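You operate a simulated robot arm through the tools that you are given. There is no shell and no other tool. Be economical: measure what you need, move in short steps, check, and stop when the job is done.

Carry out the task below with a simulated two-armed robot. There is one attempt and no reset: what you move stays moved.

## Task
Meter the top panel, then strap the pack: over 12 % to 150 N, else to 200 N.
Fine: put the meter back, hook the strap and put the release lever down first; the edge guards stay on.
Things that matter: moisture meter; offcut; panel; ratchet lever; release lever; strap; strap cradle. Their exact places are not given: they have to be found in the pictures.

Only the result counts: the job must be done as asked and must still hold three seconds after the hand-in. Knocking over, shifting, dropping, spilling or breaking anything else fails it.

## Robot
Two 6-joint arms with two-finger grippers on one trunk, on a base that drives. Base frame: it is fixed to the floor where the robot stands at the start and does not move with it; the origin is under the middle of the robot, x ahead of it, y to its left, z up; the surface under the hand at the start is at about z = 640. Units: mm, degrees, N and s.
The left shoulder is at the start at [70, 176, 1205], the right one opposite. With the tool pointing down near the work surface each hand reaches from about 400 to 720 mm from the robot's upright axis, wherever it stands, measured 20 degrees to its own side. Places, roughly: ratchet lever [500, 100, 800]; release lever [400, 200, 700]; strap [900, 200, 1000]. Payload 2.45 kg a hand.
The tool frame of a hand sits at the grasp point between the pads (the TCP): z along the fingers, y along the line on which they close. The tips reach 26 mm beyond it. Largest opening 96 mm; the body of the gripper starts 69 mm behind the TCP.
Orientation is that of the tool frame in the base frame, as a unit quaternion [w, x, y, z]. With the fingers straight down and closing along the base's y, the tool's x points along the base's -x, its y along +y and its z along -z.

## Interface
- The arms move only by the tool send_rows. It takes "left_moves", "right_moves" or both (then of equal length, played together; a hand with none holds still); each is a list of rows, each an object of numbers (a shift or turn left out is 0, a gripper value left out holds the last): "x", "y", "z": the shift along the tool's x, y, z in mm; "ax", "ay", "az": the turn, a rotation vector about the tool's x, y, z in degrees; "gripper": the opening, from 0 (shut) to 1 (fully open). In form: [{"x": .., "y": .., "z": .., "ax": .., "ay": .., "az": .., "gripper": ..}, ...]. A call has 1 to 12 rows; each row is the pose to reach, as a shift and turn from the pose commanded when the call began, along the tool's axes at that moment. Each row takes 0.2 s and may step no farther than 50 mm and 8.6 degrees from the row before; otherwise, or with a gripper value out of range, the whole call is refused. Where a pose cannot be reached the arm comes as near as it can. A force on the tool above 50 N (or 10 N above the force at the start of the call, whichever is more), or a blocked arm, ends the call early, and 0.2 s more pass. The fingers move at their own pace and stop on an object; they squeeze with about 29 N. The grip force told is the motor's: it shows also when the fingers shut on nothing. Time passes only in rows, and 0.2 s behind the last, so rows that repeat a pose let the fingers close. It gives the time, the measured TCP pose, the force on the tool (base axes), the opening and the grip force at its end, in the units of the frame above (readings bear some noise), with the torque about the TCP (base axes, N m) and any sound that the robot's microphone picked up, and new pictures: "pictures" is both (left out), scene, wrist or none (wrist: the cameras of the hands that moved).
- Cameras (640 x 400 px; columns grow to the right, rows downward): "scene" is now at [135.6, 18.6, 1505.4]; the picture's right is [0.22, -0.97, 0.00], its down [-0.60, -0.14, -0.79] and it looks along [0.77, 0.18, -0.61] (base axes); focal length 214 px, centre (320, 200). "left" rides on the left gripper at [82, -3, -98] in its tool frame; the picture's right is [0.04, 1.00, 0.00], its down [-0.73, 0.03, -0.68] and it looks along [-0.68, 0.03, 0.73] (tool axes); focal length 256 px, centre (320, 200). "right" rides on the right gripper at [82, 3, -98] in its tool frame; the picture's right is [-0.04, 1.00, 0.00], its down [-0.73, -0.03, -0.68] and it looks along [-0.68, -0.03, 0.73] (tool axes); focal length 256 px, centre (320, 200).
- move_column(by): slides the trunk up (or, below 0, down) by that many mm; the arms and the scene camera ride with it, the base frame stays. It gives what a move gives, with no picture.
- drive_base(legs): drives the robot by 1 to 6 legs, each [ahead, left, turn to the left] in mm, mm and degrees, along the robot's own axes; the way and the turn of a leg run together, so that a leg with both is an arc; at most 1500 mm and 180 degrees a leg. The arms and the cameras ride along, it lands a little off, and it stops where it bumps. It gives what a move gives, and a new picture of the scene camera.
- turn_head(pan, tilt): turns the head with the scene camera to pan (to the left, within 86 degrees either way) and tilt (down, from -29 to 69), counted from straight ahead of the robot. It gives what a move gives, and a new picture of the scene camera.
- point_at(camera, pixels): for up to 12 pixels [column, row] of the newest picture of that camera ("zoom" is the newest enlarged one), the place [x, y, z] in the base frame of the surface seen there, good to about 3 mm, but the place of the scene camera against the robot may be out by one fixed shift of up to 18 mm in any direction. The clock stands still meanwhile.
- zoom(camera, box): a new picture of the part [left, top, right, bottom] of that camera's present view, enlarged. The clock stands still meanwhile.
- finish_job(): hands the job in; it is judged then, once.

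Go step by step. Measure first, check grasps and placings, and put right what went wrong. The budget is 80 turns and 260 pictures, counting those below and the enlarged ones. Unless the task says otherwise, let go and move clear before handing in, and close with one line.

The tools are called after ">>>" as a command line: name --argument value ..., lists and objects as JSON in quotes. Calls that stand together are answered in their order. send_rows: Moves the arms, as the interface text tells. Its arguments: {"type":"object","properties":{"left_moves":{"type":"array","items":{"type":"object","properties":{"x":{"type":"number"},"y":{"type":"number"},"z":{"type":"number"},"ax":{"type":"number"},"ay":{"type":"number"},"az":{"type":"number"},"gripper":{"type":"number"}}}},"right_moves":{"type":"array","items":{"type":"object","properties":{"x":{"type":"number"},"y":{"type":"number"},"z":{"type":"number"},"ax":{"type":"number"},"ay":{"type":"number"},"az":{"type":"number"},"gripper":{"type":"number"}}}},"pictures":{"type":"string","enum":["both","scene","wrist","none"]}},"required":[]} The other tools are called the same way: move_column (by) slides the trunk up or down; drive_base (legs) drives the base; turn_head (pan, tilt) turns the head that bears the scene camera; point_at (camera, pixels) gives the place of the surface under pixels of a picture; zoom (camera, box) takes an enlarged picture of a part of a camera's view; finish_job () hands the job in.

At the start:

```text
clock: 0.0
left_position: [509.1, 328.6, 1332.7]
left_orientation: [-0.001, 0.001, 1.0, 0.0]
left_wrist_force: [0.3, -0.3, 0.0]
left_wrist_torque: [0.01, -0.01, -0.01]
left_grip_width: 96.1
left_gripper_force: 0.1
right_position: [636.3, -116.0, 1366.2]
right_orientation: [0.001, 0.001, 1.0, -0.001]
right_wrist_force: [-0.5, 0.0, -0.7]
right_wrist_torque: [0.02, 0.01, 0.0]
right_grip_width: 96.0
right_gripper_force: 0.1
trunk travel left (down, up): [-690.0, 150.0]
robot x, y, heading: [-1.2, 6.2, -0.1]
head pan, tilt: [12.8, 37.7]
```

scene: 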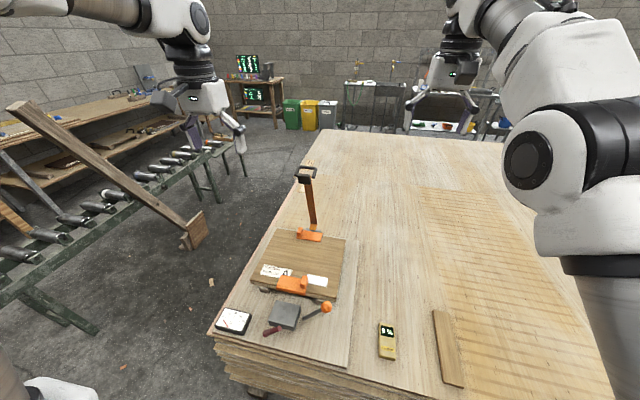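
right: 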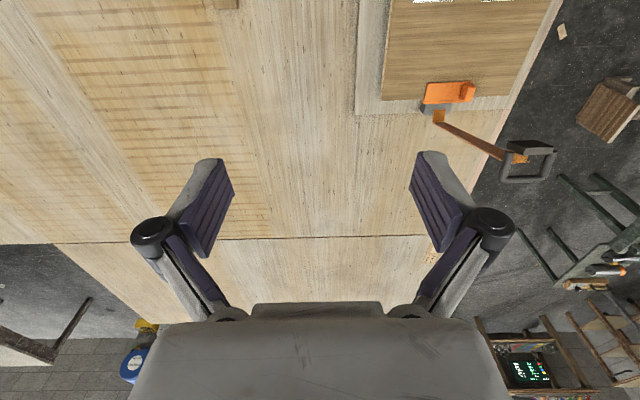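
left: 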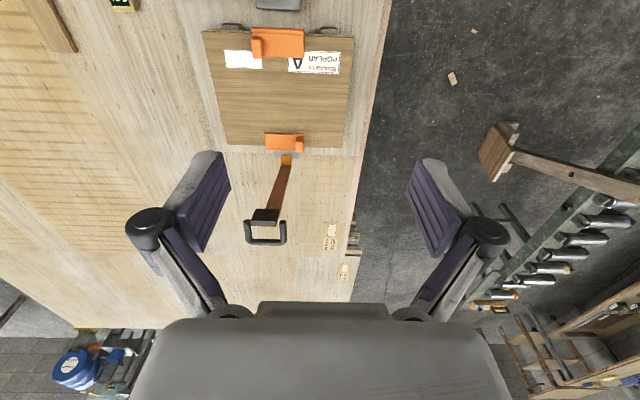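

The pictures show the pack (panel stack) with orange edge guards around (300,265), ratchet near (290,315), strap end on a stand at (308,180), meter at (387,340), and offcut at (448,345). I'll zoom in for detail.

>>> zoom --camera "scene" --box '[200, 210, 360, 350]'

>>> zoom --camera "scene" --box '[360, 290, 480, 400]'

>>> zoom --camera "scene" --box '[260, 150, 360, 250]'

>>> point_at --camera "scene" --pixels '[[387, 328], [388, 350], [448, 345], [235, 321], [284, 316], [326, 308], [272, 330], [293, 284], [310, 235], [307, 173], [290, 250], [380, 300]]'

```text
2.86 times, centred on (280, 280) of scene
```

zoom: 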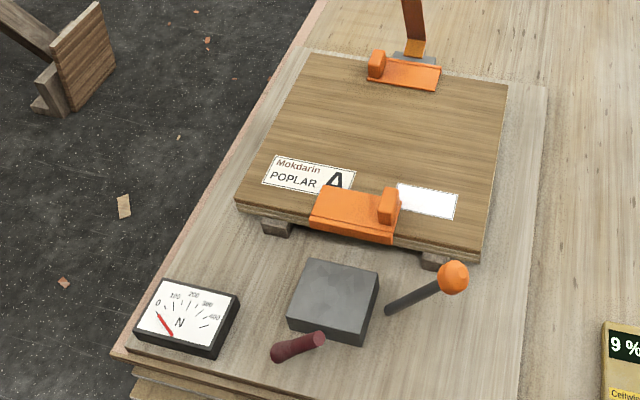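

```text
3.64 times, centred on (420, 345) of scene
```

zoom: 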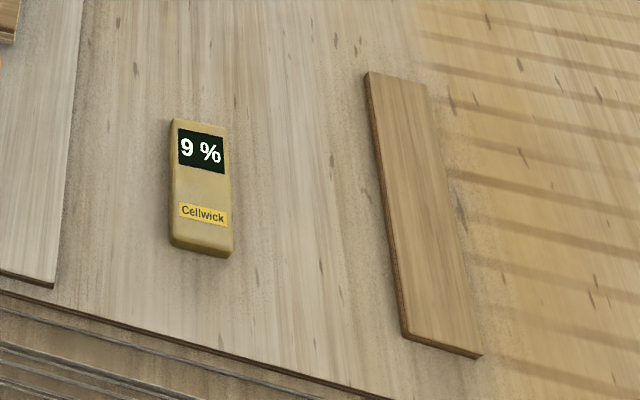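

```text
4.00 times, centred on (310, 200) of scene
```

zoom: 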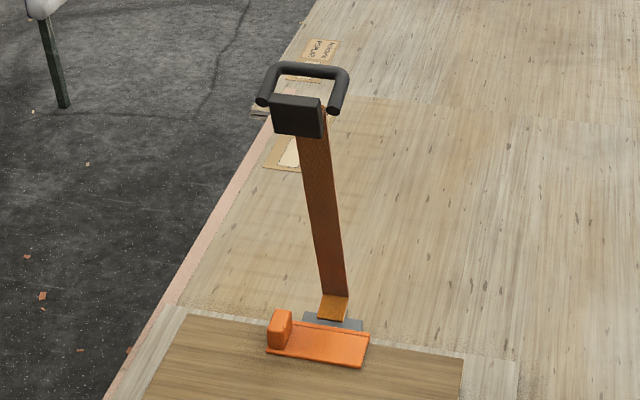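

```text
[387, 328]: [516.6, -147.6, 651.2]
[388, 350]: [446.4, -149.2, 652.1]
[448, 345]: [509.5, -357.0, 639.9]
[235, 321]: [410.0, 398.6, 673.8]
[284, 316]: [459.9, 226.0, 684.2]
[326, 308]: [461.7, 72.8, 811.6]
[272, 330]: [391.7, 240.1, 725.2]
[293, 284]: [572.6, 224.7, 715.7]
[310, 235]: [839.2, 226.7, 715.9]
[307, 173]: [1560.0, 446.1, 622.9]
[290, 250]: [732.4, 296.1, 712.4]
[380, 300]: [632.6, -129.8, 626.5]
```

The meter shows 9 % now while lying on the table board. I'll look closer at the strap end, the ratchet and its hook points through the wrist cameras.

>>> zoom --camera "left" --box '[180, 0, 380, 125]'

>>> zoom --camera "left" --box '[210, 120, 340, 260]'

>>> zoom --camera "right" --box '[400, 60, 580, 200]'

>>> point_at --camera "left" --pixels '[[264, 215], [250, 240], [265, 243], [282, 240], [287, 160], [285, 145], [278, 45], [278, 3]]'

```text
3.20 times, centred on (280, 62) of left
```

zoom: 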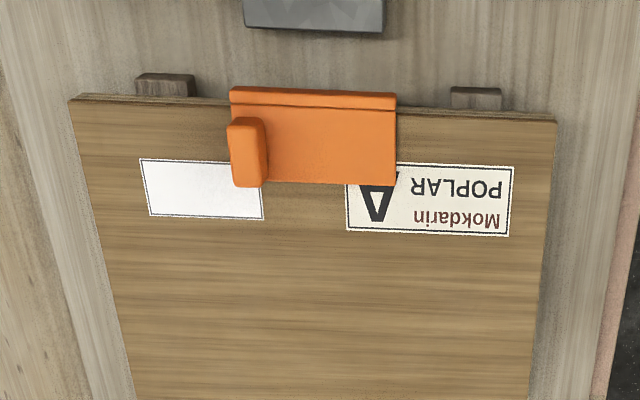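

```text
2.86 times, centred on (275, 190) of left
```

zoom: 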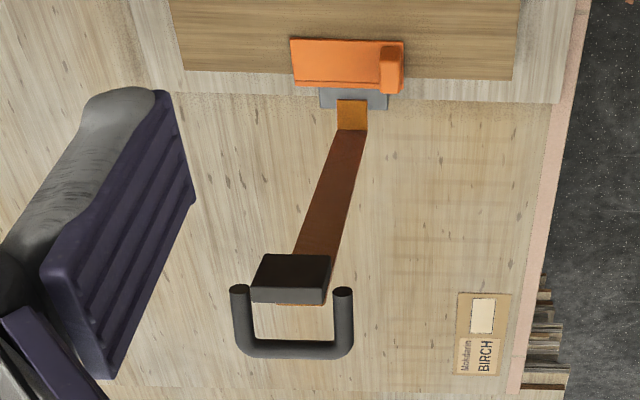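

```text
2.86 times, centred on (490, 130) of right
```

zoom: 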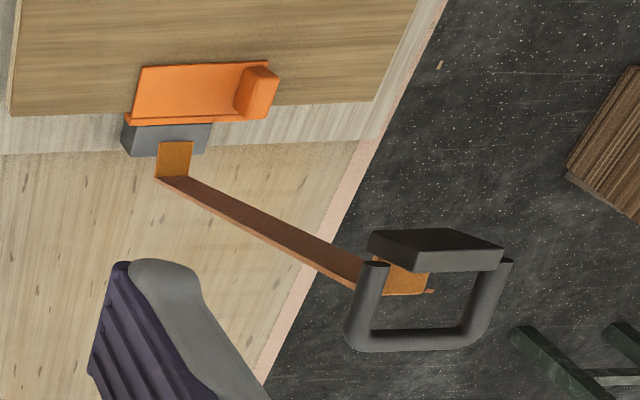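

```text
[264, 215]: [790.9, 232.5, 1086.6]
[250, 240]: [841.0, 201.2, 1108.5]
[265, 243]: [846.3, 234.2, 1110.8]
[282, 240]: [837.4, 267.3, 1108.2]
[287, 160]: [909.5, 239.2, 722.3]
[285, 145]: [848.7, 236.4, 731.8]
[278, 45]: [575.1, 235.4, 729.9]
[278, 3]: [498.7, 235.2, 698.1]
```

The strap with a black end piece and U-bar stands up at about (815,235,1095), hinged at the far side (905,239,720). I'll bring the right hand above the meter and lower the left for a side-on look at the strap.

>>> send_rows --right_moves '[{"x": 14, "y": -2, "z": 42}, {"x": 28, "y": -4, "z": 84}, {"x": 42, "y": -6, "z": 126}, {"x": 56, "y": -8, "z": 168}, {"x": 70, "y": -10, "z": 210}, {"x": 84, "y": -12, "z": 252}, {"x": 98, "y": -14, "z": 294}, {"x": 112, "y": -16, "z": 336}, {"x": 126, "y": -18, "z": 378}, {"x": 140, "y": -20, "z": 420}, {"x": 152, "y": -22, "z": 460}]' --left_moves '[{"x": 1, "y": -8, "z": 20}, {"x": 2, "y": -16, "z": 40}, {"x": 3, "y": -24, "z": 60}, {"x": 4, "y": -32, "z": 80}, {"x": 5, "y": -40, "z": 100}, {"x": 6, "y": -48, "z": 120}, {"x": 7, "y": -56, "z": 140}, {"x": 8, "y": -64, "z": 160}, {"x": 9, "y": -72, "z": 180}, {"x": 9, "y": -80, "z": 200}, {"x": 9, "y": -89, "z": 210}]' --pictures "both"

```text
clock: 2.4
left_position: [502.3, 238.9, 1121.6]
left_orientation: [0.001, 0.001, 1.0, 0.001]
left_wrist_force: [-0.3, -0.8, 0.3]
left_wrist_torque: [0.01, 0.04, -0.01]
left_grip_width: 95.9
left_gripper_force: 0.1
right_position: [488.2, -141.2, 907.6]
right_orientation: [0.001, 0.009, 1.0, 0.005]
right_wrist_force: [-0.7, -0.6, -0.8]
right_wrist_torque: [-0.03, 0.01, -0.01]
right_grip_width: 95.7
right_gripper_force: 0.0
trunk travel left (down, up): [-690.0, 150.0]
robot x, y, heading: [1.3, -1.9, -0.1]
head pan, tilt: [12.8, 37.7]
```

scene: 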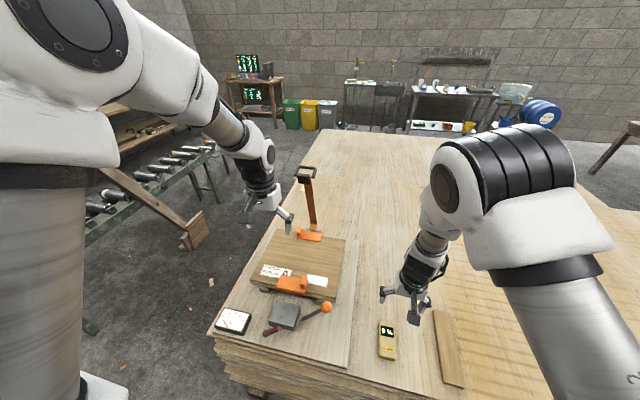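
right: 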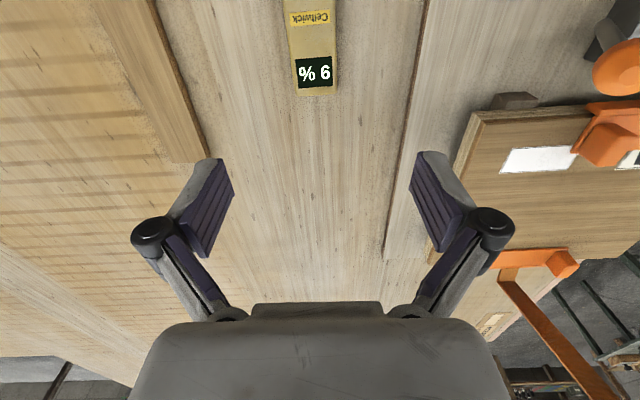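
left: 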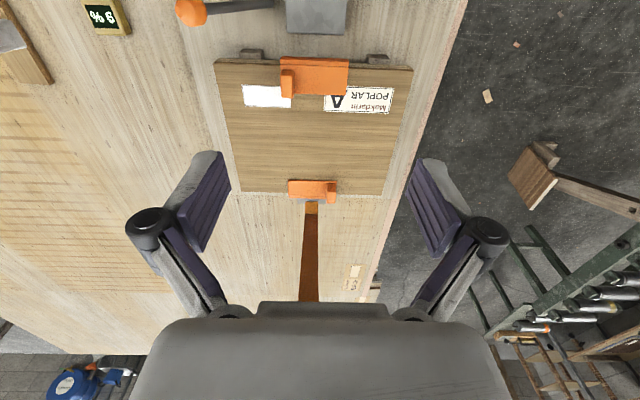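

The meter's display end is in the right picture at (315,90). I'll measure its edges.

>>> point_at --camera "right" --pixels '[[297, 93], [335, 93], [316, 70], [289, 20], [335, 20], [312, 18], [312, 3], [270, 60], [315, 120]]'

>>> zoom --camera "scene" --box '[350, 300, 430, 370]'

>>> point_at --camera "scene" --pixels '[[387, 321], [388, 357], [381, 340], [395, 340]]'

```text
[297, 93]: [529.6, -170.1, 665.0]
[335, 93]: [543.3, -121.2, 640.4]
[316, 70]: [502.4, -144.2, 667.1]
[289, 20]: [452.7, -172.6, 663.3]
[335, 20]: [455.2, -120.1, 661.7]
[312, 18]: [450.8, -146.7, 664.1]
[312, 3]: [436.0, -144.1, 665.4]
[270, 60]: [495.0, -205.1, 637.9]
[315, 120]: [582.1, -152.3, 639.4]
```

```text
5.71 times, centred on (390, 335) of scene
```

zoom: 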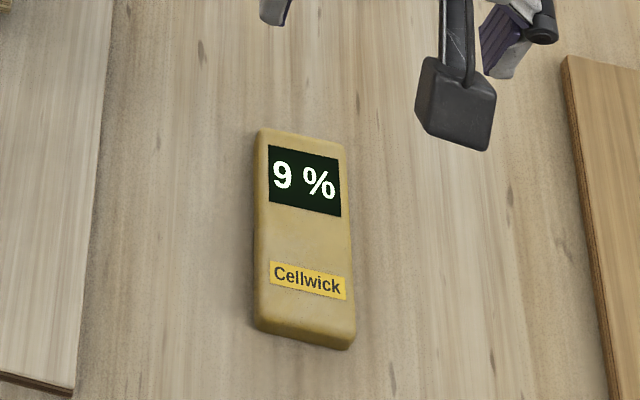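

```text
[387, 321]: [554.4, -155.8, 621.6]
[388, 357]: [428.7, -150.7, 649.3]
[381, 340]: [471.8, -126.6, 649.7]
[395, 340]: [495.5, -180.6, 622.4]
```

The meter spans x 430–535, y −172…−120, z 639–665. I'll lower onto it with TCP at about z 669 and grip.

>>> send_rows --right_moves '[{"x": 3, "y": -3, "z": 48}, {"x": 6, "y": -5, "z": 96}, {"x": 6, "y": -5, "z": 144}, {"x": 6, "y": -5, "z": 190}, {"x": 6, "y": -5, "z": 220}, {"x": 6, "y": -5, "z": 238}, {"x": 6, "y": -5, "z": 238}]' --pictures "wrist"

```text
clock: 4.0
left_position: [501.9, 239.7, 1122.7]
left_orientation: [0.0, -0.001, 1.0, 0.0]
left_wrist_force: [-0.4, 0.3, 0.3]
left_wrist_torque: [-0.03, 0.02, 0.03]
left_grip_width: 95.7
left_gripper_force: 0.1
right_position: [479.5, -144.5, 668.9]
right_orientation: [0.001, 0.001, 1.0, 0.0]
right_wrist_force: [0.1, -0.2, 0.0]
right_wrist_torque: [0.04, -0.06, -0.01]
right_grip_width: 95.7
right_gripper_force: 0.1
trunk travel left (down, up): [-690.0, 150.0]
robot x, y, heading: [-0.9, -1.6, -0.0]
head pan, tilt: [12.8, 37.7]
```

right: 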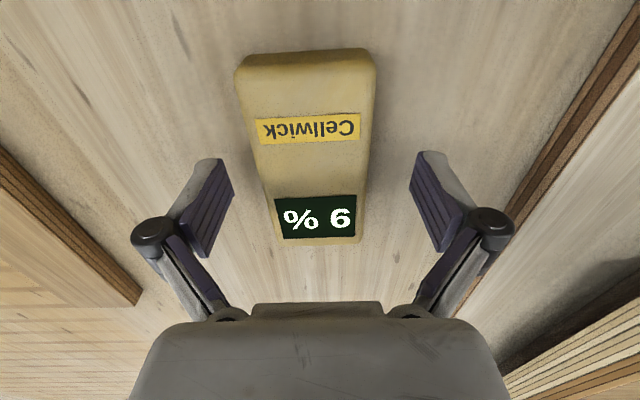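

The fingers straddle the meter, which is turned about 2° counter-clockwise. I'll align the hand and close.

>>> send_rows --right_moves '[{"az": -2}, {"az": -2, "gripper": 0.45}, {"az": -2, "gripper": 0.3}, {"az": -2, "gripper": 0.3}, {"az": -2, "gripper": 0.3}]' --pictures "wrist"

```text
clock: 5.2
left_position: [500.5, 239.1, 1121.6]
left_orientation: [0.0, 0.0, 1.0, 0.0]
left_wrist_force: [-0.3, 0.2, 0.8]
left_wrist_torque: [-0.01, -0.01, 0.01]
left_grip_width: 95.9
left_gripper_force: 0.1
right_position: [479.5, -143.2, 668.4]
right_orientation: [0.002, -0.017, 1.0, -0.001]
right_wrist_force: [2.9, -1.7, 5.9]
right_wrist_torque: [-0.24, 0.0, 0.02]
right_grip_width: 55.8
right_gripper_force: 29.1
trunk travel left (down, up): [-690.0, 150.0]
robot x, y, heading: [-0.1, -1.1, -0.1]
head pan, tilt: [12.8, 37.7]
```

right: 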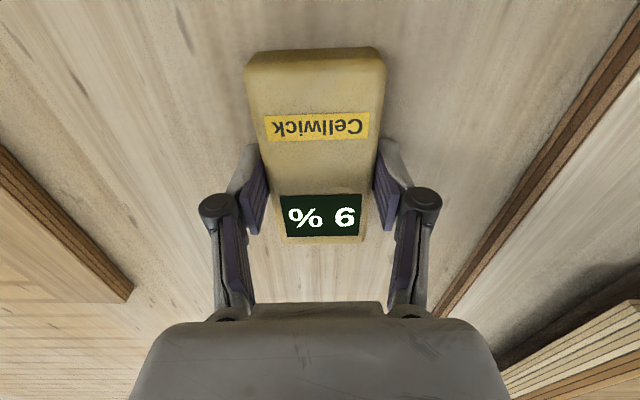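

Gripped (55.8 mm). I'll lift it straight and meanwhile measure the panel corners in the left picture.

>>> send_rows --right_moves '[{"z": -30}, {"z": -80}, {"z": -130}, {"z": -180}, {"z": -220}, {"x": -45, "z": -230}, {"x": -90, "z": -230}, {"x": -135, "z": -230}]' --pictures "both"

>>> point_at --camera "left" --pixels '[[222, 70], [406, 75], [243, 185], [383, 188], [265, 130], [280, 95], [312, 190], [312, 75], [316, 20], [190, 12]]'

```text
clock: 7.0
left_position: [501.3, 238.0, 1121.6]
left_orientation: [0.0, 0.0, 1.0, 0.0]
left_wrist_force: [0.2, 0.5, -0.3]
left_wrist_torque: [0.02, 0.04, 0.02]
left_grip_width: 96.0
left_gripper_force: 0.1
right_position: [614.4, -138.4, 899.3]
right_orientation: [0.001, -0.016, 1.0, -0.001]
right_wrist_force: [1.2, -1.0, -2.1]
right_wrist_torque: [-0.02, 0.02, -0.02]
right_grip_width: 55.3
right_gripper_force: 29.1
trunk travel left (down, up): [-690.0, 150.0]
robot x, y, heading: [4.5, -1.3, 0.0]
head pan, tilt: [12.8, 37.7]
```

scene: 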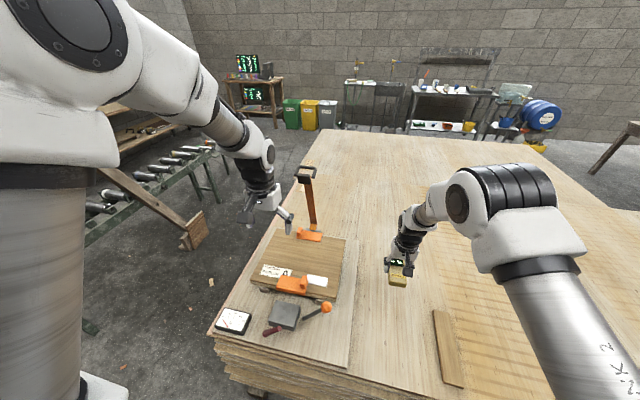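
right: 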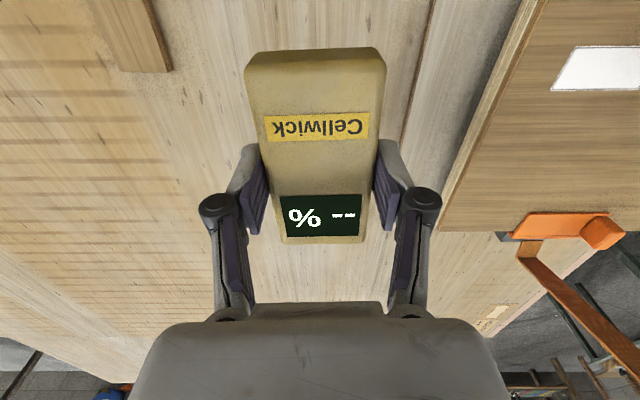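

```text
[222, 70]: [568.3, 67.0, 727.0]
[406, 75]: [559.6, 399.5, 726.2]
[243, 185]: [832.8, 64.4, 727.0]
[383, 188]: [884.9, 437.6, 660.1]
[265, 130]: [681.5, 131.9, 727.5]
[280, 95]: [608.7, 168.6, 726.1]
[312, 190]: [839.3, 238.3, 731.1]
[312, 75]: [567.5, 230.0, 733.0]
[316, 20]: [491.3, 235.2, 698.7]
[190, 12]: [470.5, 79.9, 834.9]
```

In the air it shows "-- %", so it reads by contact. The panel top is at z≈727 (x 560–850, y 65–400); I'll carry the meter above (675,120).

>>> send_rows --right_moves '[{"x": -12, "y": 43}, {"x": -24, "y": 86}, {"x": -36, "y": 129}, {"x": -48, "y": 172}, {"x": -60, "y": 215}, {"x": -68, "y": 256}, {"x": -68, "y": 256, "z": 45}, {"x": -68, "y": 256, "z": 90}, {"x": -68, "y": 256, "z": 120}, {"x": -68, "y": 256, "z": 132}]' --pictures "both"

```text
clock: 9.2
left_position: [502.5, 239.8, 1122.0]
left_orientation: [0.0, -0.001, 1.0, 0.0]
left_wrist_force: [-0.4, -0.2, -0.4]
left_wrist_torque: [0.02, 0.01, -0.03]
left_grip_width: 95.8
left_gripper_force: 0.0
right_position: [663.6, 27.2, 778.4]
right_orientation: [0.0, -0.016, 1.0, 0.0]
right_wrist_force: [0.8, 0.8, -2.3]
right_wrist_torque: [0.02, -0.01, 0.01]
right_grip_width: 55.4
right_gripper_force: 28.9
right hand out of reach, approached as far as the arm can: row 3, 4, 5, 6, 7, 8, 9, 10
trunk travel left (down, up): [-690.0, 150.0]
robot x, y, heading: [0.5, 0.8, -0.0]
head pan, tilt: [12.8, 37.7]
```

scene: 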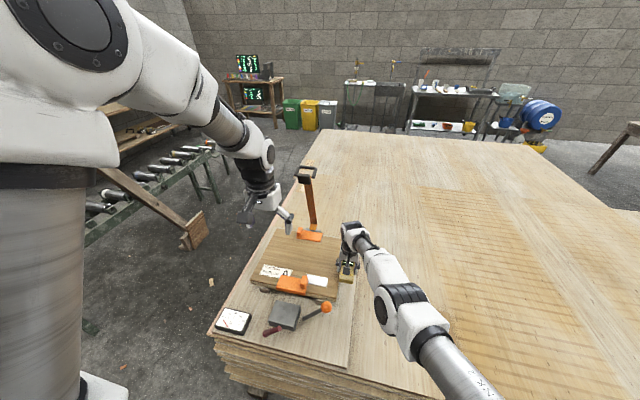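
right: 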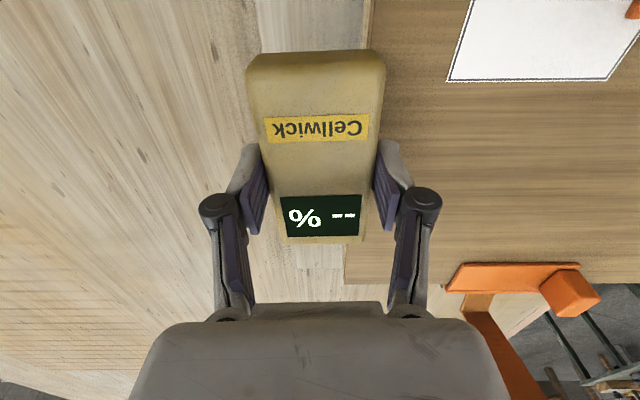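

The panel is out of the right hand's reach from here (stopped at y 27). I'll lift, pull back, and drive the base left.

>>> send_rows --right_moves '[{"z": -40}, {"z": -85}, {"z": -130}, {"x": 10, "y": -40, "z": -150}, {"x": 20, "y": -80, "z": -170}, {"x": 30, "y": -120, "z": -183}, {"x": 40, "y": -160, "z": -183}, {"x": 50, "y": -205, "z": -183}]' --pictures "none"

>>> turn_head --pan 70 --tilt 50

```text
clock: 11.0
left_position: [501.3, 238.0, 1122.4]
left_orientation: [0.0, -0.001, 1.0, 0.001]
left_wrist_force: [0.2, 0.5, 0.2]
left_wrist_torque: [0.04, -0.01, 0.01]
left_grip_width: 95.9
left_gripper_force: 0.1
right_position: [736.9, -80.9, 978.8]
right_orientation: [0.0, -0.016, 1.0, -0.001]
right_wrist_force: [-0.4, -0.5, -1.8]
right_wrist_torque: [0.06, 0.01, 0.0]
right_grip_width: 55.5
right_gripper_force: 29.0
right hand out of reach, approached as far as the arm can: row 1, 2, 3, 4, 5, 6, 7, 8
trunk travel left (down, up): [-690.0, 150.0]
robot x, y, heading: [2.9, 4.4, -0.2]
head pan, tilt: [12.8, 37.7]
```

```text
clock: 12.3
left_position: [502.1, 240.4, 1122.5]
left_orientation: [0.0, -0.001, 1.0, 0.001]
left_wrist_force: [0.5, 0.7, 1.1]
left_wrist_torque: [0.01, 0.04, 0.02]
left_grip_width: 95.8
left_gripper_force: 0.1
right_position: [737.2, -80.6, 980.2]
right_orientation: [0.0, -0.016, 1.0, -0.001]
right_wrist_force: [-0.5, -0.2, -1.3]
right_wrist_torque: [0.01, 0.0, -0.02]
right_grip_width: 55.3
right_gripper_force: 29.3
trunk travel left (down, up): [-690.0, 150.0]
robot x, y, heading: [-0.6, -2.2, -0.0]
head pan, tilt: [70.0, 50.0]
```

scene: 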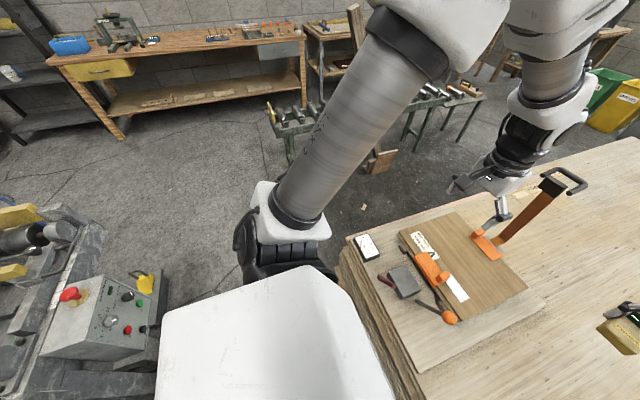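

The left side is mostly free floor, with a control console behind-left at (110,320). I'll measure its clearance and zoom on the ratchet.

>>> point_at --camera "scene" --pixels '[[150, 290], [155, 330], [125, 370], [230, 180], [350, 275], [140, 395]]'

>>> zoom --camera "scene" --box '[340, 210, 500, 340]'

>>> zoom --camera "scene" --box '[460, 150, 600, 280]'

```text
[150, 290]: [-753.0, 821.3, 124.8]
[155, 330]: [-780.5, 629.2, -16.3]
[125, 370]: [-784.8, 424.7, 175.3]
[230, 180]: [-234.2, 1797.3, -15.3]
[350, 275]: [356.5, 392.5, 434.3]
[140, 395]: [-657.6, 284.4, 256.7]
```

```text
3.08 times, centred on (420, 275) of scene
```

zoom: 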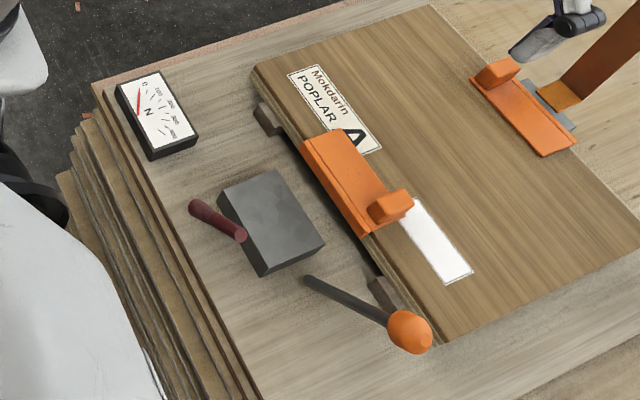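

```text
3.08 times, centred on (530, 215) of scene
```

zoom: 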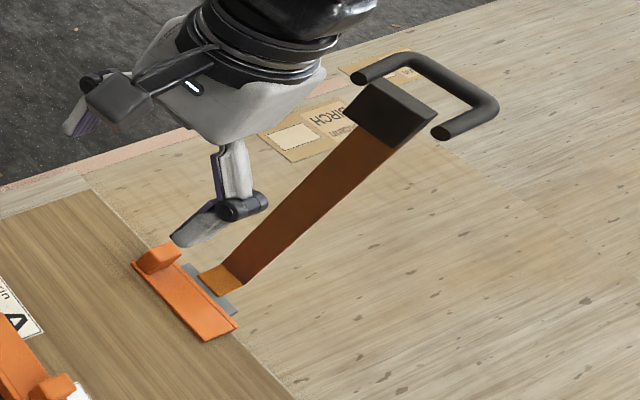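

Console is well behind (x < −650), so the way left is free. I'll drive left 240 mm.

>>> drive_base --legs '[[0, 240, 0]]'

>>> turn_head --pan -5 --tilt 45

```text
clock: 14.1
left_position: [502.9, 480.0, 1122.5]
left_orientation: [-0.001, 0.001, 1.0, 0.0]
left_wrist_force: [-0.1, 0.1, -0.5]
left_wrist_torque: [0.01, 0.01, 0.02]
left_grip_width: 96.0
left_gripper_force: 0.1
right_position: [737.5, 158.6, 979.7]
right_orientation: [0.0, -0.016, 1.0, -0.001]
right_wrist_force: [-0.2, 0.1, -1.6]
right_wrist_torque: [0.01, 0.03, -0.05]
right_grip_width: 55.6
right_gripper_force: 29.0
trunk travel left (down, up): [-690.0, 150.0]
robot x, y, heading: [-3.1, 241.2, -0.1]
head pan, tilt: [70.0, 50.0]
```

scene: 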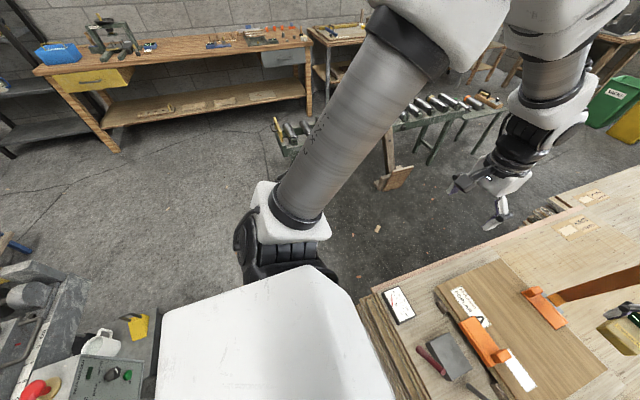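

```text
clock: 15.5
left_position: [501.8, 480.1, 1122.1]
left_orientation: [0.001, 0.001, 1.0, 0.0]
left_wrist_force: [-0.9, 0.3, 0.2]
left_wrist_torque: [-0.01, 0.0, -0.01]
left_grip_width: 96.0
left_gripper_force: 0.2
right_position: [738.3, 160.1, 979.4]
right_orientation: [0.0, -0.015, 1.0, -0.001]
right_wrist_force: [0.1, 0.2, -0.4]
right_wrist_torque: [0.02, -0.02, 0.04]
right_grip_width: 55.4
right_gripper_force: 29.3
trunk travel left (down, up): [-690.0, 150.0]
robot x, y, heading: [-1.9, 241.4, -0.1]
head pan, tilt: [-5.0, 45.0]
```

scene: 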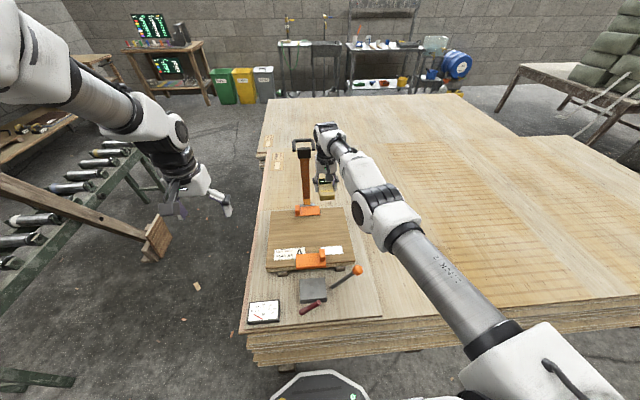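

The right hand is at (738,160,979), now with the panel in reach. I'll move back towards above (670,120) and see how the arm follows.

>>> send_rows --right_moves '[{"x": 20, "y": -10}, {"x": 40, "y": -20}, {"x": 62, "y": -38}, {"x": 62, "y": -38}]' --pictures "none"

```text
clock: 16.5
left_position: [502.8, 479.8, 1121.6]
left_orientation: [0.001, 0.001, 1.0, 0.001]
left_wrist_force: [0.9, -0.6, 0.1]
left_wrist_torque: [0.03, -0.01, -0.03]
left_grip_width: 96.0
left_gripper_force: 0.0
right_position: [739.6, 146.0, 979.9]
right_orientation: [-0.001, -0.016, 1.0, -0.001]
right_wrist_force: [0.9, 0.4, -2.6]
right_wrist_torque: [0.02, 0.0, -0.02]
right_grip_width: 55.4
right_gripper_force: 29.0
right hand out of reach, approached as far as the arm can: row 1, 2, 3, 4
trunk travel left (down, up): [-690.0, 150.0]
robot x, y, heading: [0.8, 243.5, -0.2]
head pan, tilt: [-5.0, 45.0]
```

The arm seems caught at a joint limit rather than at full reach. I'll command toward the robot-relative pose that worked before, and look.

>>> send_rows --right_moves '[{"x": -20, "y": -20, "z": 20}, {"x": -40, "y": -50, "z": 40}, {"x": -45, "y": -90, "z": 50}, {"x": -45, "y": -130, "z": 50}, {"x": -45, "y": -170, "z": 50}, {"x": -45, "y": -170, "z": 50}]' --pictures "both"

```text
clock: 17.9
left_position: [500.4, 480.7, 1122.9]
left_orientation: [0.0, 0.0, 1.0, 0.001]
left_wrist_force: [0.0, 0.0, -0.7]
left_wrist_torque: [0.0, -0.01, -0.01]
left_grip_width: 96.0
left_gripper_force: 0.0
right_position: [757.1, -22.7, 933.9]
right_orientation: [-0.002, -0.015, 1.0, -0.002]
right_wrist_force: [1.0, -0.1, -2.4]
right_wrist_torque: [0.01, 0.0, 0.0]
right_grip_width: 55.4
right_gripper_force: 29.5
right hand out of reach, approached as far as the arm can: row 1, 2, 3, 4, 5, 6
trunk travel left (down, up): [-690.0, 150.0]
robot x, y, heading: [1.7, 242.8, -0.1]
head pan, tilt: [-5.0, 45.0]
```

scene: 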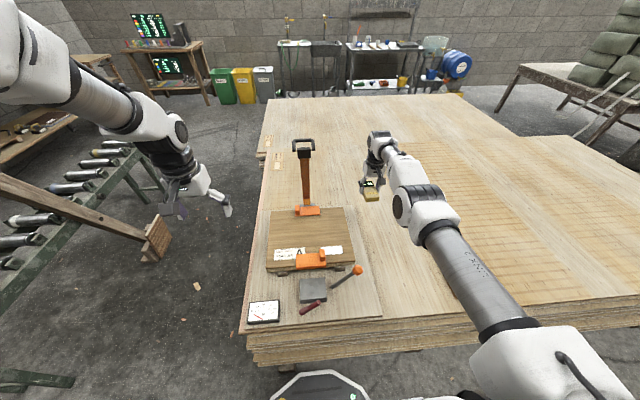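
right: 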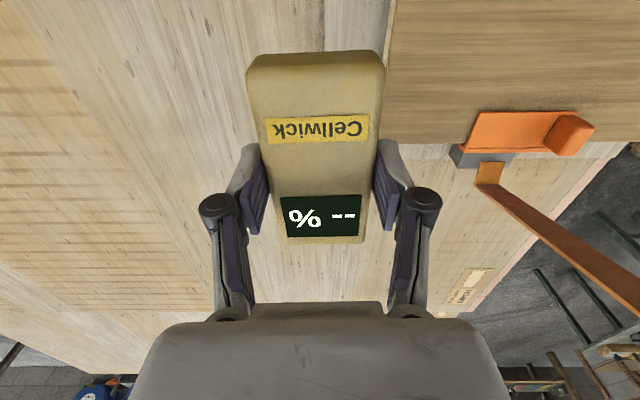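

The arm follows y and z but not inward x: it is stretched straight. I'll try to break the elbow's straight line with a tilt combined with an inward move.

>>> send_rows --right_moves '[{"ay": 8}, {"x": 30, "ay": 16}, {"x": 75, "ay": 16}, {"x": 120, "ay": 16}, {"x": 120, "ay": 16}]' --pictures "none"

>>> send_rows --right_moves '[{"x": 40, "ay": -8}, {"x": 80, "ay": -16}, {"x": 120, "ay": -16}, {"x": 120, "ay": -16}]' --pictures "none"

```text
clock: 19.1
left_position: [501.9, 480.5, 1122.4]
left_orientation: [0.0, 0.0, 1.0, 0.0]
left_wrist_force: [-0.6, 0.3, 0.2]
left_wrist_torque: [0.02, -0.02, -0.01]
left_grip_width: 95.9
left_gripper_force: 0.0
right_position: [696.5, -24.3, 937.4]
right_orientation: [-0.14, -0.015, 0.99, -0.003]
right_wrist_force: [0.1, 0.7, -1.7]
right_wrist_torque: [0.01, -0.06, -0.02]
right_grip_width: 55.5
right_gripper_force: 29.5
right hand out of reach, approached as far as the arm can: row 1, 2, 3, 4, 5
trunk travel left (down, up): [-690.0, 150.0]
robot x, y, heading: [3.0, 239.6, -0.0]
head pan, tilt: [-5.0, 45.0]
```

```text
clock: 20.1
left_position: [502.1, 480.4, 1122.0]
left_orientation: [0.0, 0.001, 1.0, 0.0]
left_wrist_force: [-0.3, -0.2, 0.2]
left_wrist_torque: [0.04, -0.01, 0.01]
left_grip_width: 95.8
left_gripper_force: 0.1
right_position: [719.4, -25.4, 959.7]
right_orientation: [-0.091, -0.016, 0.996, -0.002]
right_wrist_force: [0.1, -0.2, -1.2]
right_wrist_torque: [0.02, 0.0, 0.03]
right_grip_width: 55.7
right_gripper_force: 29.1
right hand out of reach, approached as far as the arm can: row 1, 2, 3, 4
trunk travel left (down, up): [-690.0, 150.0]
robot x, y, heading: [3.1, 245.0, -0.2]
head pan, tilt: [-5.0, 45.0]
```

The elbow is singular; a sideways (tangential) motion in its bending direction should free it. I'll command down plus inward over the free board.

>>> send_rows --right_moves '[{"x": 15, "z": 35}, {"x": 30, "z": 70}, {"x": 45, "z": 105}, {"x": 75, "z": 130}, {"x": 110, "z": 130}, {"x": 110, "z": 130}]' --pictures "none"

>>> send_rows --right_moves '[{"x": 40}, {"x": 80}, {"x": 120}, {"x": 120}]' --pictures "scene"

```text
clock: 21.5
left_position: [501.8, 480.0, 1122.2]
left_orientation: [0.0, 0.001, 1.0, 0.0]
left_wrist_force: [0.4, -0.8, -0.2]
left_wrist_torque: [0.01, -0.03, 0.03]
left_grip_width: 96.1
left_gripper_force: 0.1
right_position: [703.1, -30.8, 847.7]
right_orientation: [-0.091, -0.015, 0.996, -0.002]
right_wrist_force: [-0.1, -0.7, -2.5]
right_wrist_torque: [-0.02, -0.02, 0.0]
right_grip_width: 55.3
right_gripper_force: 29.3
right hand out of reach, approached as far as the arm can: row 1, 2, 3, 4, 5, 6
trunk travel left (down, up): [-690.0, 150.0]
robot x, y, heading: [-1.3, 243.4, -0.2]
head pan, tilt: [-5.0, 45.0]
```

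```text
clock: 22.5
left_position: [501.3, 480.1, 1122.5]
left_orientation: [0.0, 0.001, 1.0, -0.001]
left_wrist_force: [-0.8, 0.1, 0.2]
left_wrist_torque: [-0.02, -0.01, 0.02]
left_grip_width: 95.9
left_gripper_force: 0.1
right_position: [704.4, -32.5, 847.7]
right_orientation: [-0.091, -0.015, 0.996, -0.003]
right_wrist_force: [-0.2, 0.2, -1.9]
right_wrist_torque: [0.01, 0.0, 0.02]
right_grip_width: 55.5
right_gripper_force: 28.4
right hand out of reach, approached as far as the arm can: row 1, 2, 3, 4
trunk travel left (down, up): [-690.0, 150.0]
robot x, y, heading: [-1.0, 240.8, -0.2]
head pan, tilt: [-5.0, 45.0]
```

scene: 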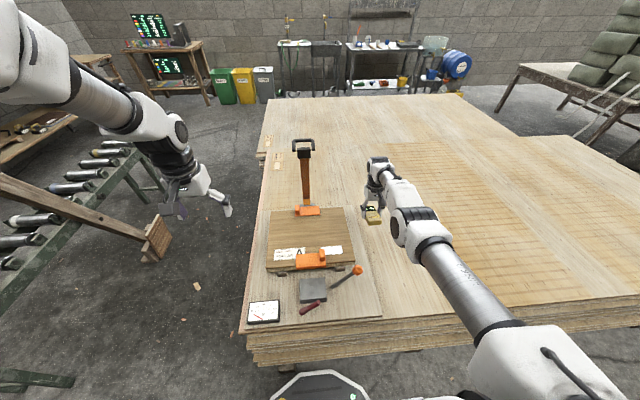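

Down did not free it. I'll try the opposite: up and inward.

>>> send_rows --right_moves '[{"x": 5, "z": -48}, {"x": 10, "z": -96}, {"x": 20, "z": -144}, {"x": 40, "z": -190}, {"x": 60, "z": -235}, {"x": 80, "z": -280}, {"x": 100, "z": -325}, {"x": 120, "z": -370}, {"x": 160, "z": -390}, {"x": 200, "z": -390}]' --pictures "none"

>>> send_rows --right_moves '[{"x": 40}, {"x": 80}, {"x": 80}]' --pictures "scene"

```text
refused: row 4 steps farther than a row can; nothing moved
```

```text
clock: 23.3
left_position: [501.9, 480.6, 1123.2]
left_orientation: [0.0, 0.001, 1.0, 0.0]
left_wrist_force: [-0.2, -0.3, 0.2]
left_wrist_torque: [-0.03, -0.01, -0.01]
left_grip_width: 95.9
left_gripper_force: 0.0
right_position: [703.2, -32.1, 848.1]
right_orientation: [-0.091, -0.015, 0.996, -0.003]
right_wrist_force: [0.7, 0.3, -1.6]
right_wrist_torque: [0.03, 0.0, -0.01]
right_grip_width: 55.7
right_gripper_force: 28.9
right hand out of reach, approached as far as the arm can: row 1, 2, 3
trunk travel left (down, up): [-690.0, 150.0]
robot x, y, heading: [0.2, 244.1, -0.0]
head pan, tilt: [-5.0, 45.0]
```

scene: 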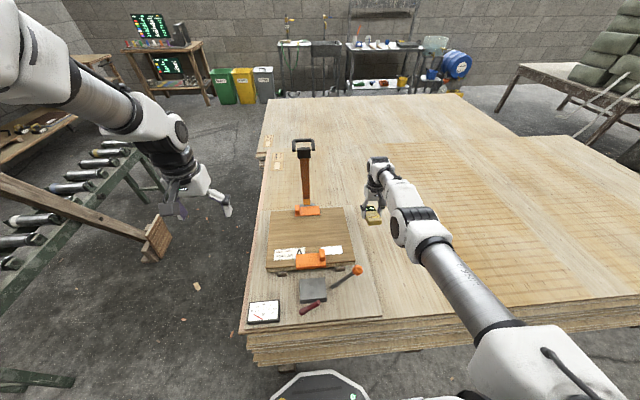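

>>> send_rows --right_moves '[{"x": 5, "z": -45}, {"x": 15, "z": -90}, {"x": 30, "z": -135}, {"x": 45, "z": -180}, {"x": 60, "z": -225}, {"x": 80, "z": -265}, {"x": 100, "z": -305}, {"x": 120, "z": -345}, {"x": 150, "z": -380}, {"x": 190, "z": -390}, {"x": 230, "z": -390}]' --pictures "scene"

```text
clock: 25.7
left_position: [500.2, 481.3, 1124.2]
left_orientation: [0.001, 0.001, 1.0, 0.0]
left_wrist_force: [-2.0, 1.4, 0.0]
left_wrist_torque: [-0.05, -0.11, 0.0]
left_grip_width: 95.9
left_gripper_force: 0.0
right_position: [654.4, -38.7, 1249.2]
right_orientation: [-0.089, -0.014, 0.996, -0.003]
right_wrist_force: [-1.9, 1.8, -10.1]
right_wrist_torque: [-0.1, -0.05, 0.0]
right_grip_width: 55.5
right_gripper_force: 29.0
right hand out of reach, approached as far as the arm can: row 1, 2, 3, 4, 5, 6, 7, 8, 9, 10, 11
trunk travel left (down, up): [-690.0, 150.0]
robot x, y, heading: [2.4, 241.8, -0.3]
head pan, tilt: [-5.0, 45.0]
```

scene: 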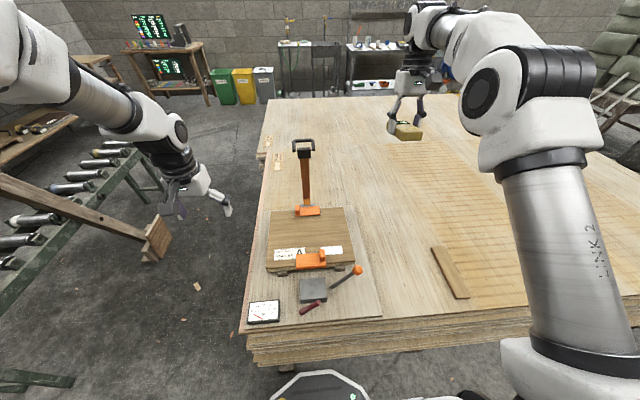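

Now the elbow looks bent (link 2 rises, forearm turns forward). I'll try moving inward again and undo the 10° tilt.

>>> send_rows --right_moves '[{"x": 20, "ay": -5}, {"x": 40, "ay": -10}, {"x": 60, "ay": -10}, {"x": 60, "ay": -10}]' --pictures "none"

```text
clock: 26.7
left_position: [503.0, 480.0, 1121.4]
left_orientation: [0.0, 0.0, 1.0, 0.0]
left_wrist_force: [0.5, -0.3, 0.5]
left_wrist_torque: [0.01, -0.01, -0.01]
left_grip_width: 95.8
left_gripper_force: 0.1
right_position: [596.1, -42.1, 1260.8]
right_orientation: [-0.004, -0.016, 1.0, -0.001]
right_wrist_force: [0.3, 0.0, -1.8]
right_wrist_torque: [0.01, 0.03, -0.02]
right_grip_width: 55.4
right_gripper_force: 29.4
trunk travel left (down, up): [-690.0, 150.0]
robot x, y, heading: [-0.7, 243.5, -0.1]
head pan, tilt: [-5.0, 45.0]
```

The arm is free again. I'll lower the trunk 200 mm for better reach, then carry the meter over (640,115) on the panel.

>>> move_column --by -200

>>> send_rows --right_moves '[{"y": 45, "z": 15}, {"y": 90, "z": 30}, {"x": -15, "y": 135, "z": 40}, {"x": -49, "y": 155, "z": 60}, {"x": -49, "y": 155, "z": 105}, {"x": -49, "y": 155, "z": 150}, {"x": -49, "y": 155, "z": 195}, {"x": -49, "y": 155, "z": 240}, {"x": -49, "y": 155, "z": 270}]' --pictures "both"

```text
clock: 28.9
left_position: [502.3, 480.4, 922.6]
left_orientation: [0.0, 0.0, 1.0, 0.0]
left_wrist_force: [-0.3, -1.0, -1.1]
left_wrist_torque: [0.02, 0.04, 0.0]
left_grip_width: 96.1
left_gripper_force: 0.0
right_position: [595.5, -41.2, 1061.2]
right_orientation: [-0.004, -0.015, 1.0, -0.002]
right_wrist_force: [-0.3, -0.8, -2.1]
right_wrist_torque: [0.02, -0.03, -0.01]
right_grip_width: 55.4
right_gripper_force: 29.3
trunk travel left (down, up): [-490.0, 350.0]
robot x, y, heading: [-0.8, 241.1, 0.1]
head pan, tilt: [-5.0, 45.0]
```

```text
clock: 30.9
left_position: [502.9, 480.2, 921.5]
left_orientation: [-0.002, 0.0, 1.0, 0.0]
left_wrist_force: [-0.2, 0.3, -0.3]
left_wrist_torque: [-0.01, 0.04, 0.04]
left_grip_width: 96.2
left_gripper_force: 0.0
right_position: [636.7, 116.3, 789.5]
right_orientation: [-0.004, -0.016, 1.0, -0.001]
right_wrist_force: [1.2, 0.4, -1.5]
right_wrist_torque: [0.02, 0.0, 0.02]
right_grip_width: 55.6
right_gripper_force: 29.4
trunk travel left (down, up): [-490.0, 350.0]
robot x, y, heading: [0.4, 240.1, -0.3]
head pan, tilt: [-5.0, 45.0]
```

scene: 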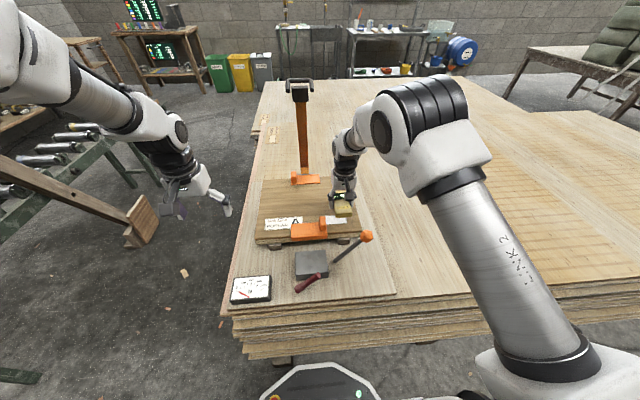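
right: 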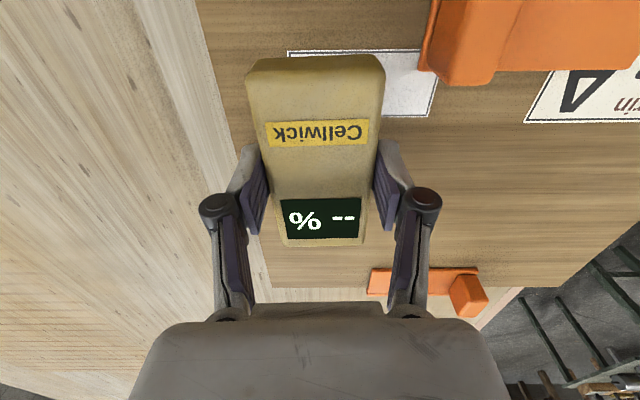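

The meter hangs about 32 mm above the panel with its near end above the white label; I'll shift 35 mm outward and lower gently.

>>> send_rows --right_moves '[{"x": -35, "y": 10}, {"x": -35, "y": 10, "z": 20}, {"x": -35, "y": 10, "z": 28}, {"x": -35, "y": 10, "z": 31}, {"x": -35, "y": 10, "z": 33}]' --pictures "wrist"

```text
clock: 32.1
left_position: [501.4, 480.5, 923.5]
left_orientation: [0.0, 0.002, 1.0, 0.0]
left_wrist_force: [-1.0, 0.3, 0.2]
left_wrist_torque: [-0.01, -0.01, 0.02]
left_grip_width: 96.1
left_gripper_force: 0.0
right_position: [671.4, 124.8, 757.7]
right_orientation: [-0.004, -0.016, 1.0, -0.002]
right_wrist_force: [-0.2, -0.1, -1.6]
right_wrist_torque: [-0.02, 0.01, 0.03]
right_grip_width: 55.6
right_gripper_force: 28.7
trunk travel left (down, up): [-490.0, 350.0]
robot x, y, heading: [2.9, 245.3, 0.1]
head pan, tilt: [-5.0, 45.0]
```

right: 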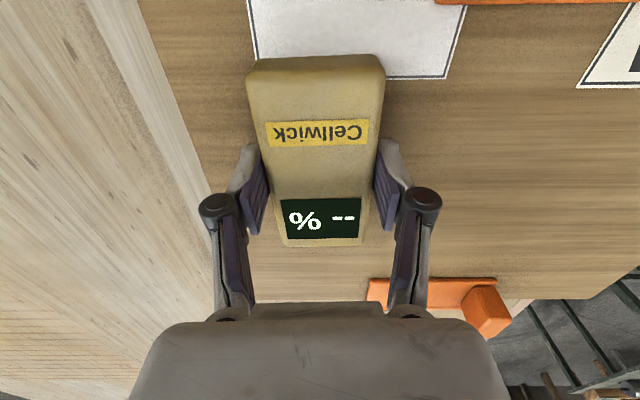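

No contact yet (force −1.6 N). I'll lower a few more millimetres.

>>> send_rows --right_moves '[{"z": 1}, {"z": 2}, {"z": 3}, {"z": 3}, {"z": 3}]' --pictures "wrist"

```text
clock: 33.3
left_position: [500.1, 480.1, 922.8]
left_orientation: [0.0, 0.001, 1.0, 0.0]
left_wrist_force: [-0.2, -0.4, 0.6]
left_wrist_torque: [-0.03, 0.02, 0.02]
left_grip_width: 96.0
left_gripper_force: 0.1
right_position: [671.7, 125.9, 755.5]
right_orientation: [-0.004, -0.016, 1.0, -0.001]
right_wrist_force: [1.9, 0.1, 6.3]
right_wrist_torque: [-0.25, -0.57, 0.04]
right_grip_width: 55.8
right_gripper_force: 29.3
trunk travel left (down, up): [-490.0, 350.0]
robot x, y, heading: [1.2, 242.5, -0.4]
head pan, tilt: [-5.0, 45.0]
```

right: 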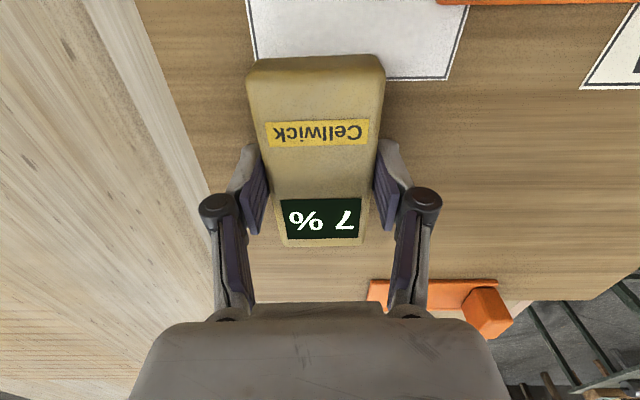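

The display shows "7 %" upside down. I'll hold a couple of seconds to see whether the reading is settled.

>>> send_rows --right_moves '[{"z": 0.5}, {"z": 0.5}, {"z": 0.5}, {"z": 0.5}, {"z": 0.5}, {"z": 0.5}, {"z": 0.5}, {"z": 0.5}, {"z": 0.5}, {"z": 0.5}, {"z": 0.5}, {"z": 0.5}]' --pictures "none"

>>> zoom --camera "right" --box '[240, 180, 400, 260]'

```text
clock: 35.9
left_position: [500.1, 480.7, 922.4]
left_orientation: [0.0, 0.001, 1.0, 0.001]
left_wrist_force: [-0.3, -0.5, -0.1]
left_wrist_torque: [-0.01, -0.02, 0.02]
left_grip_width: 96.0
left_gripper_force: 0.1
right_position: [669.9, 127.6, 754.3]
right_orientation: [-0.003, -0.016, 1.0, -0.001]
right_wrist_force: [2.8, 0.1, 10.1]
right_wrist_torque: [0.06, -0.69, -0.01]
right_grip_width: 55.5
right_gripper_force: 29.3
trunk travel left (down, up): [-490.0, 350.0]
robot x, y, heading: [-3.1, 242.4, -0.3]
head pan, tilt: [-5.0, 45.0]
```

```text
4.00 times, centred on (320, 220) of right
```

zoom: 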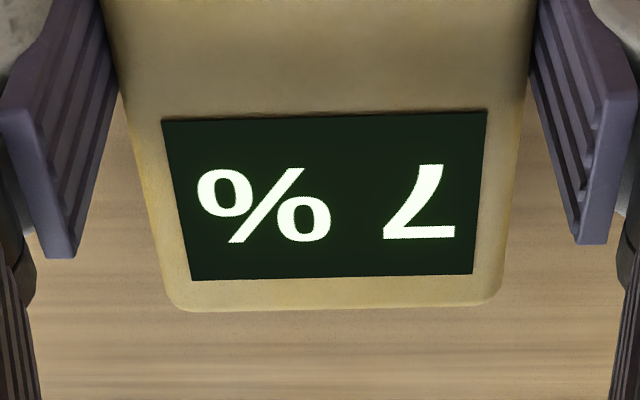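

Reading is steady at 7 % (not over 12), so the target is 200 N. I'll lift the meter and carry it back to its original spot.

>>> send_rows --right_moves '[{"z": -45}, {"z": -93}, {"z": -141}, {"z": -189}, {"x": 15, "y": -32, "z": -215}, {"x": 33, "y": -72, "z": -225}, {"x": 55, "y": -115, "z": -225}, {"x": 81, "y": -155, "z": -225}, {"x": 111, "y": -190, "z": -225}, {"x": 141, "y": -220, "z": -225}, {"x": 171, "y": -245, "z": -225}, {"x": 199.6, "y": -264, "z": -225}]' --pictures "none"

```text
clock: 38.5
left_position: [501.0, 478.6, 923.3]
left_orientation: [0.0, 0.001, 1.0, 0.001]
left_wrist_force: [-0.2, -0.2, -0.5]
left_wrist_torque: [0.02, 0.0, -0.03]
left_grip_width: 96.1
left_gripper_force: 0.1
right_position: [480.9, -144.9, 980.7]
right_orientation: [-0.003, -0.016, 1.0, 0.0]
right_wrist_force: [0.6, -0.7, -1.9]
right_wrist_torque: [0.03, -0.01, -0.01]
right_grip_width: 55.3
right_gripper_force: 29.1
trunk travel left (down, up): [-490.0, 350.0]
robot x, y, heading: [-2.4, 244.0, -0.1]
head pan, tilt: [-5.0, 45.0]
```

Over the original spot at (480.9,−144.9). I'll lower it.

>>> send_rows --right_moves '[{"x": 1, "y": 1, "z": 48}, {"x": 1, "y": 1, "z": 96}, {"x": 1, "y": 1, "z": 144}, {"x": 1, "y": 1, "z": 192}, {"x": 1, "y": 1, "z": 240}, {"x": 1, "y": 1, "z": 285}, {"x": 1, "y": 1, "z": 302}, {"x": 1, "y": 1, "z": 307}, {"x": 1, "y": 1, "z": 310}, {"x": 1, "y": 1, "z": 312}]' --pictures "wrist"

```text
clock: 40.7
left_position: [500.7, 479.7, 922.8]
left_orientation: [0.001, 0.001, 1.0, -0.001]
left_wrist_force: [0.5, -0.6, 0.5]
left_wrist_torque: [-0.02, 0.02, 0.0]
left_grip_width: 95.8
left_gripper_force: 0.0
right_position: [477.2, -143.5, 670.4]
right_orientation: [-0.004, -0.016, 1.0, -0.001]
right_wrist_force: [-1.4, -0.7, 3.4]
right_wrist_torque: [0.12, -0.25, -0.01]
right_grip_width: 55.7
right_gripper_force: 29.1
trunk travel left (down, up): [-490.0, 350.0]
robot x, y, heading: [-1.7, 243.4, -0.5]
head pan, tilt: [-5.0, 45.0]
```

right: 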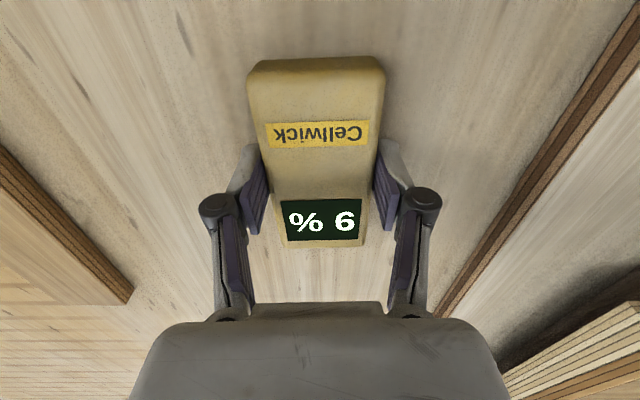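

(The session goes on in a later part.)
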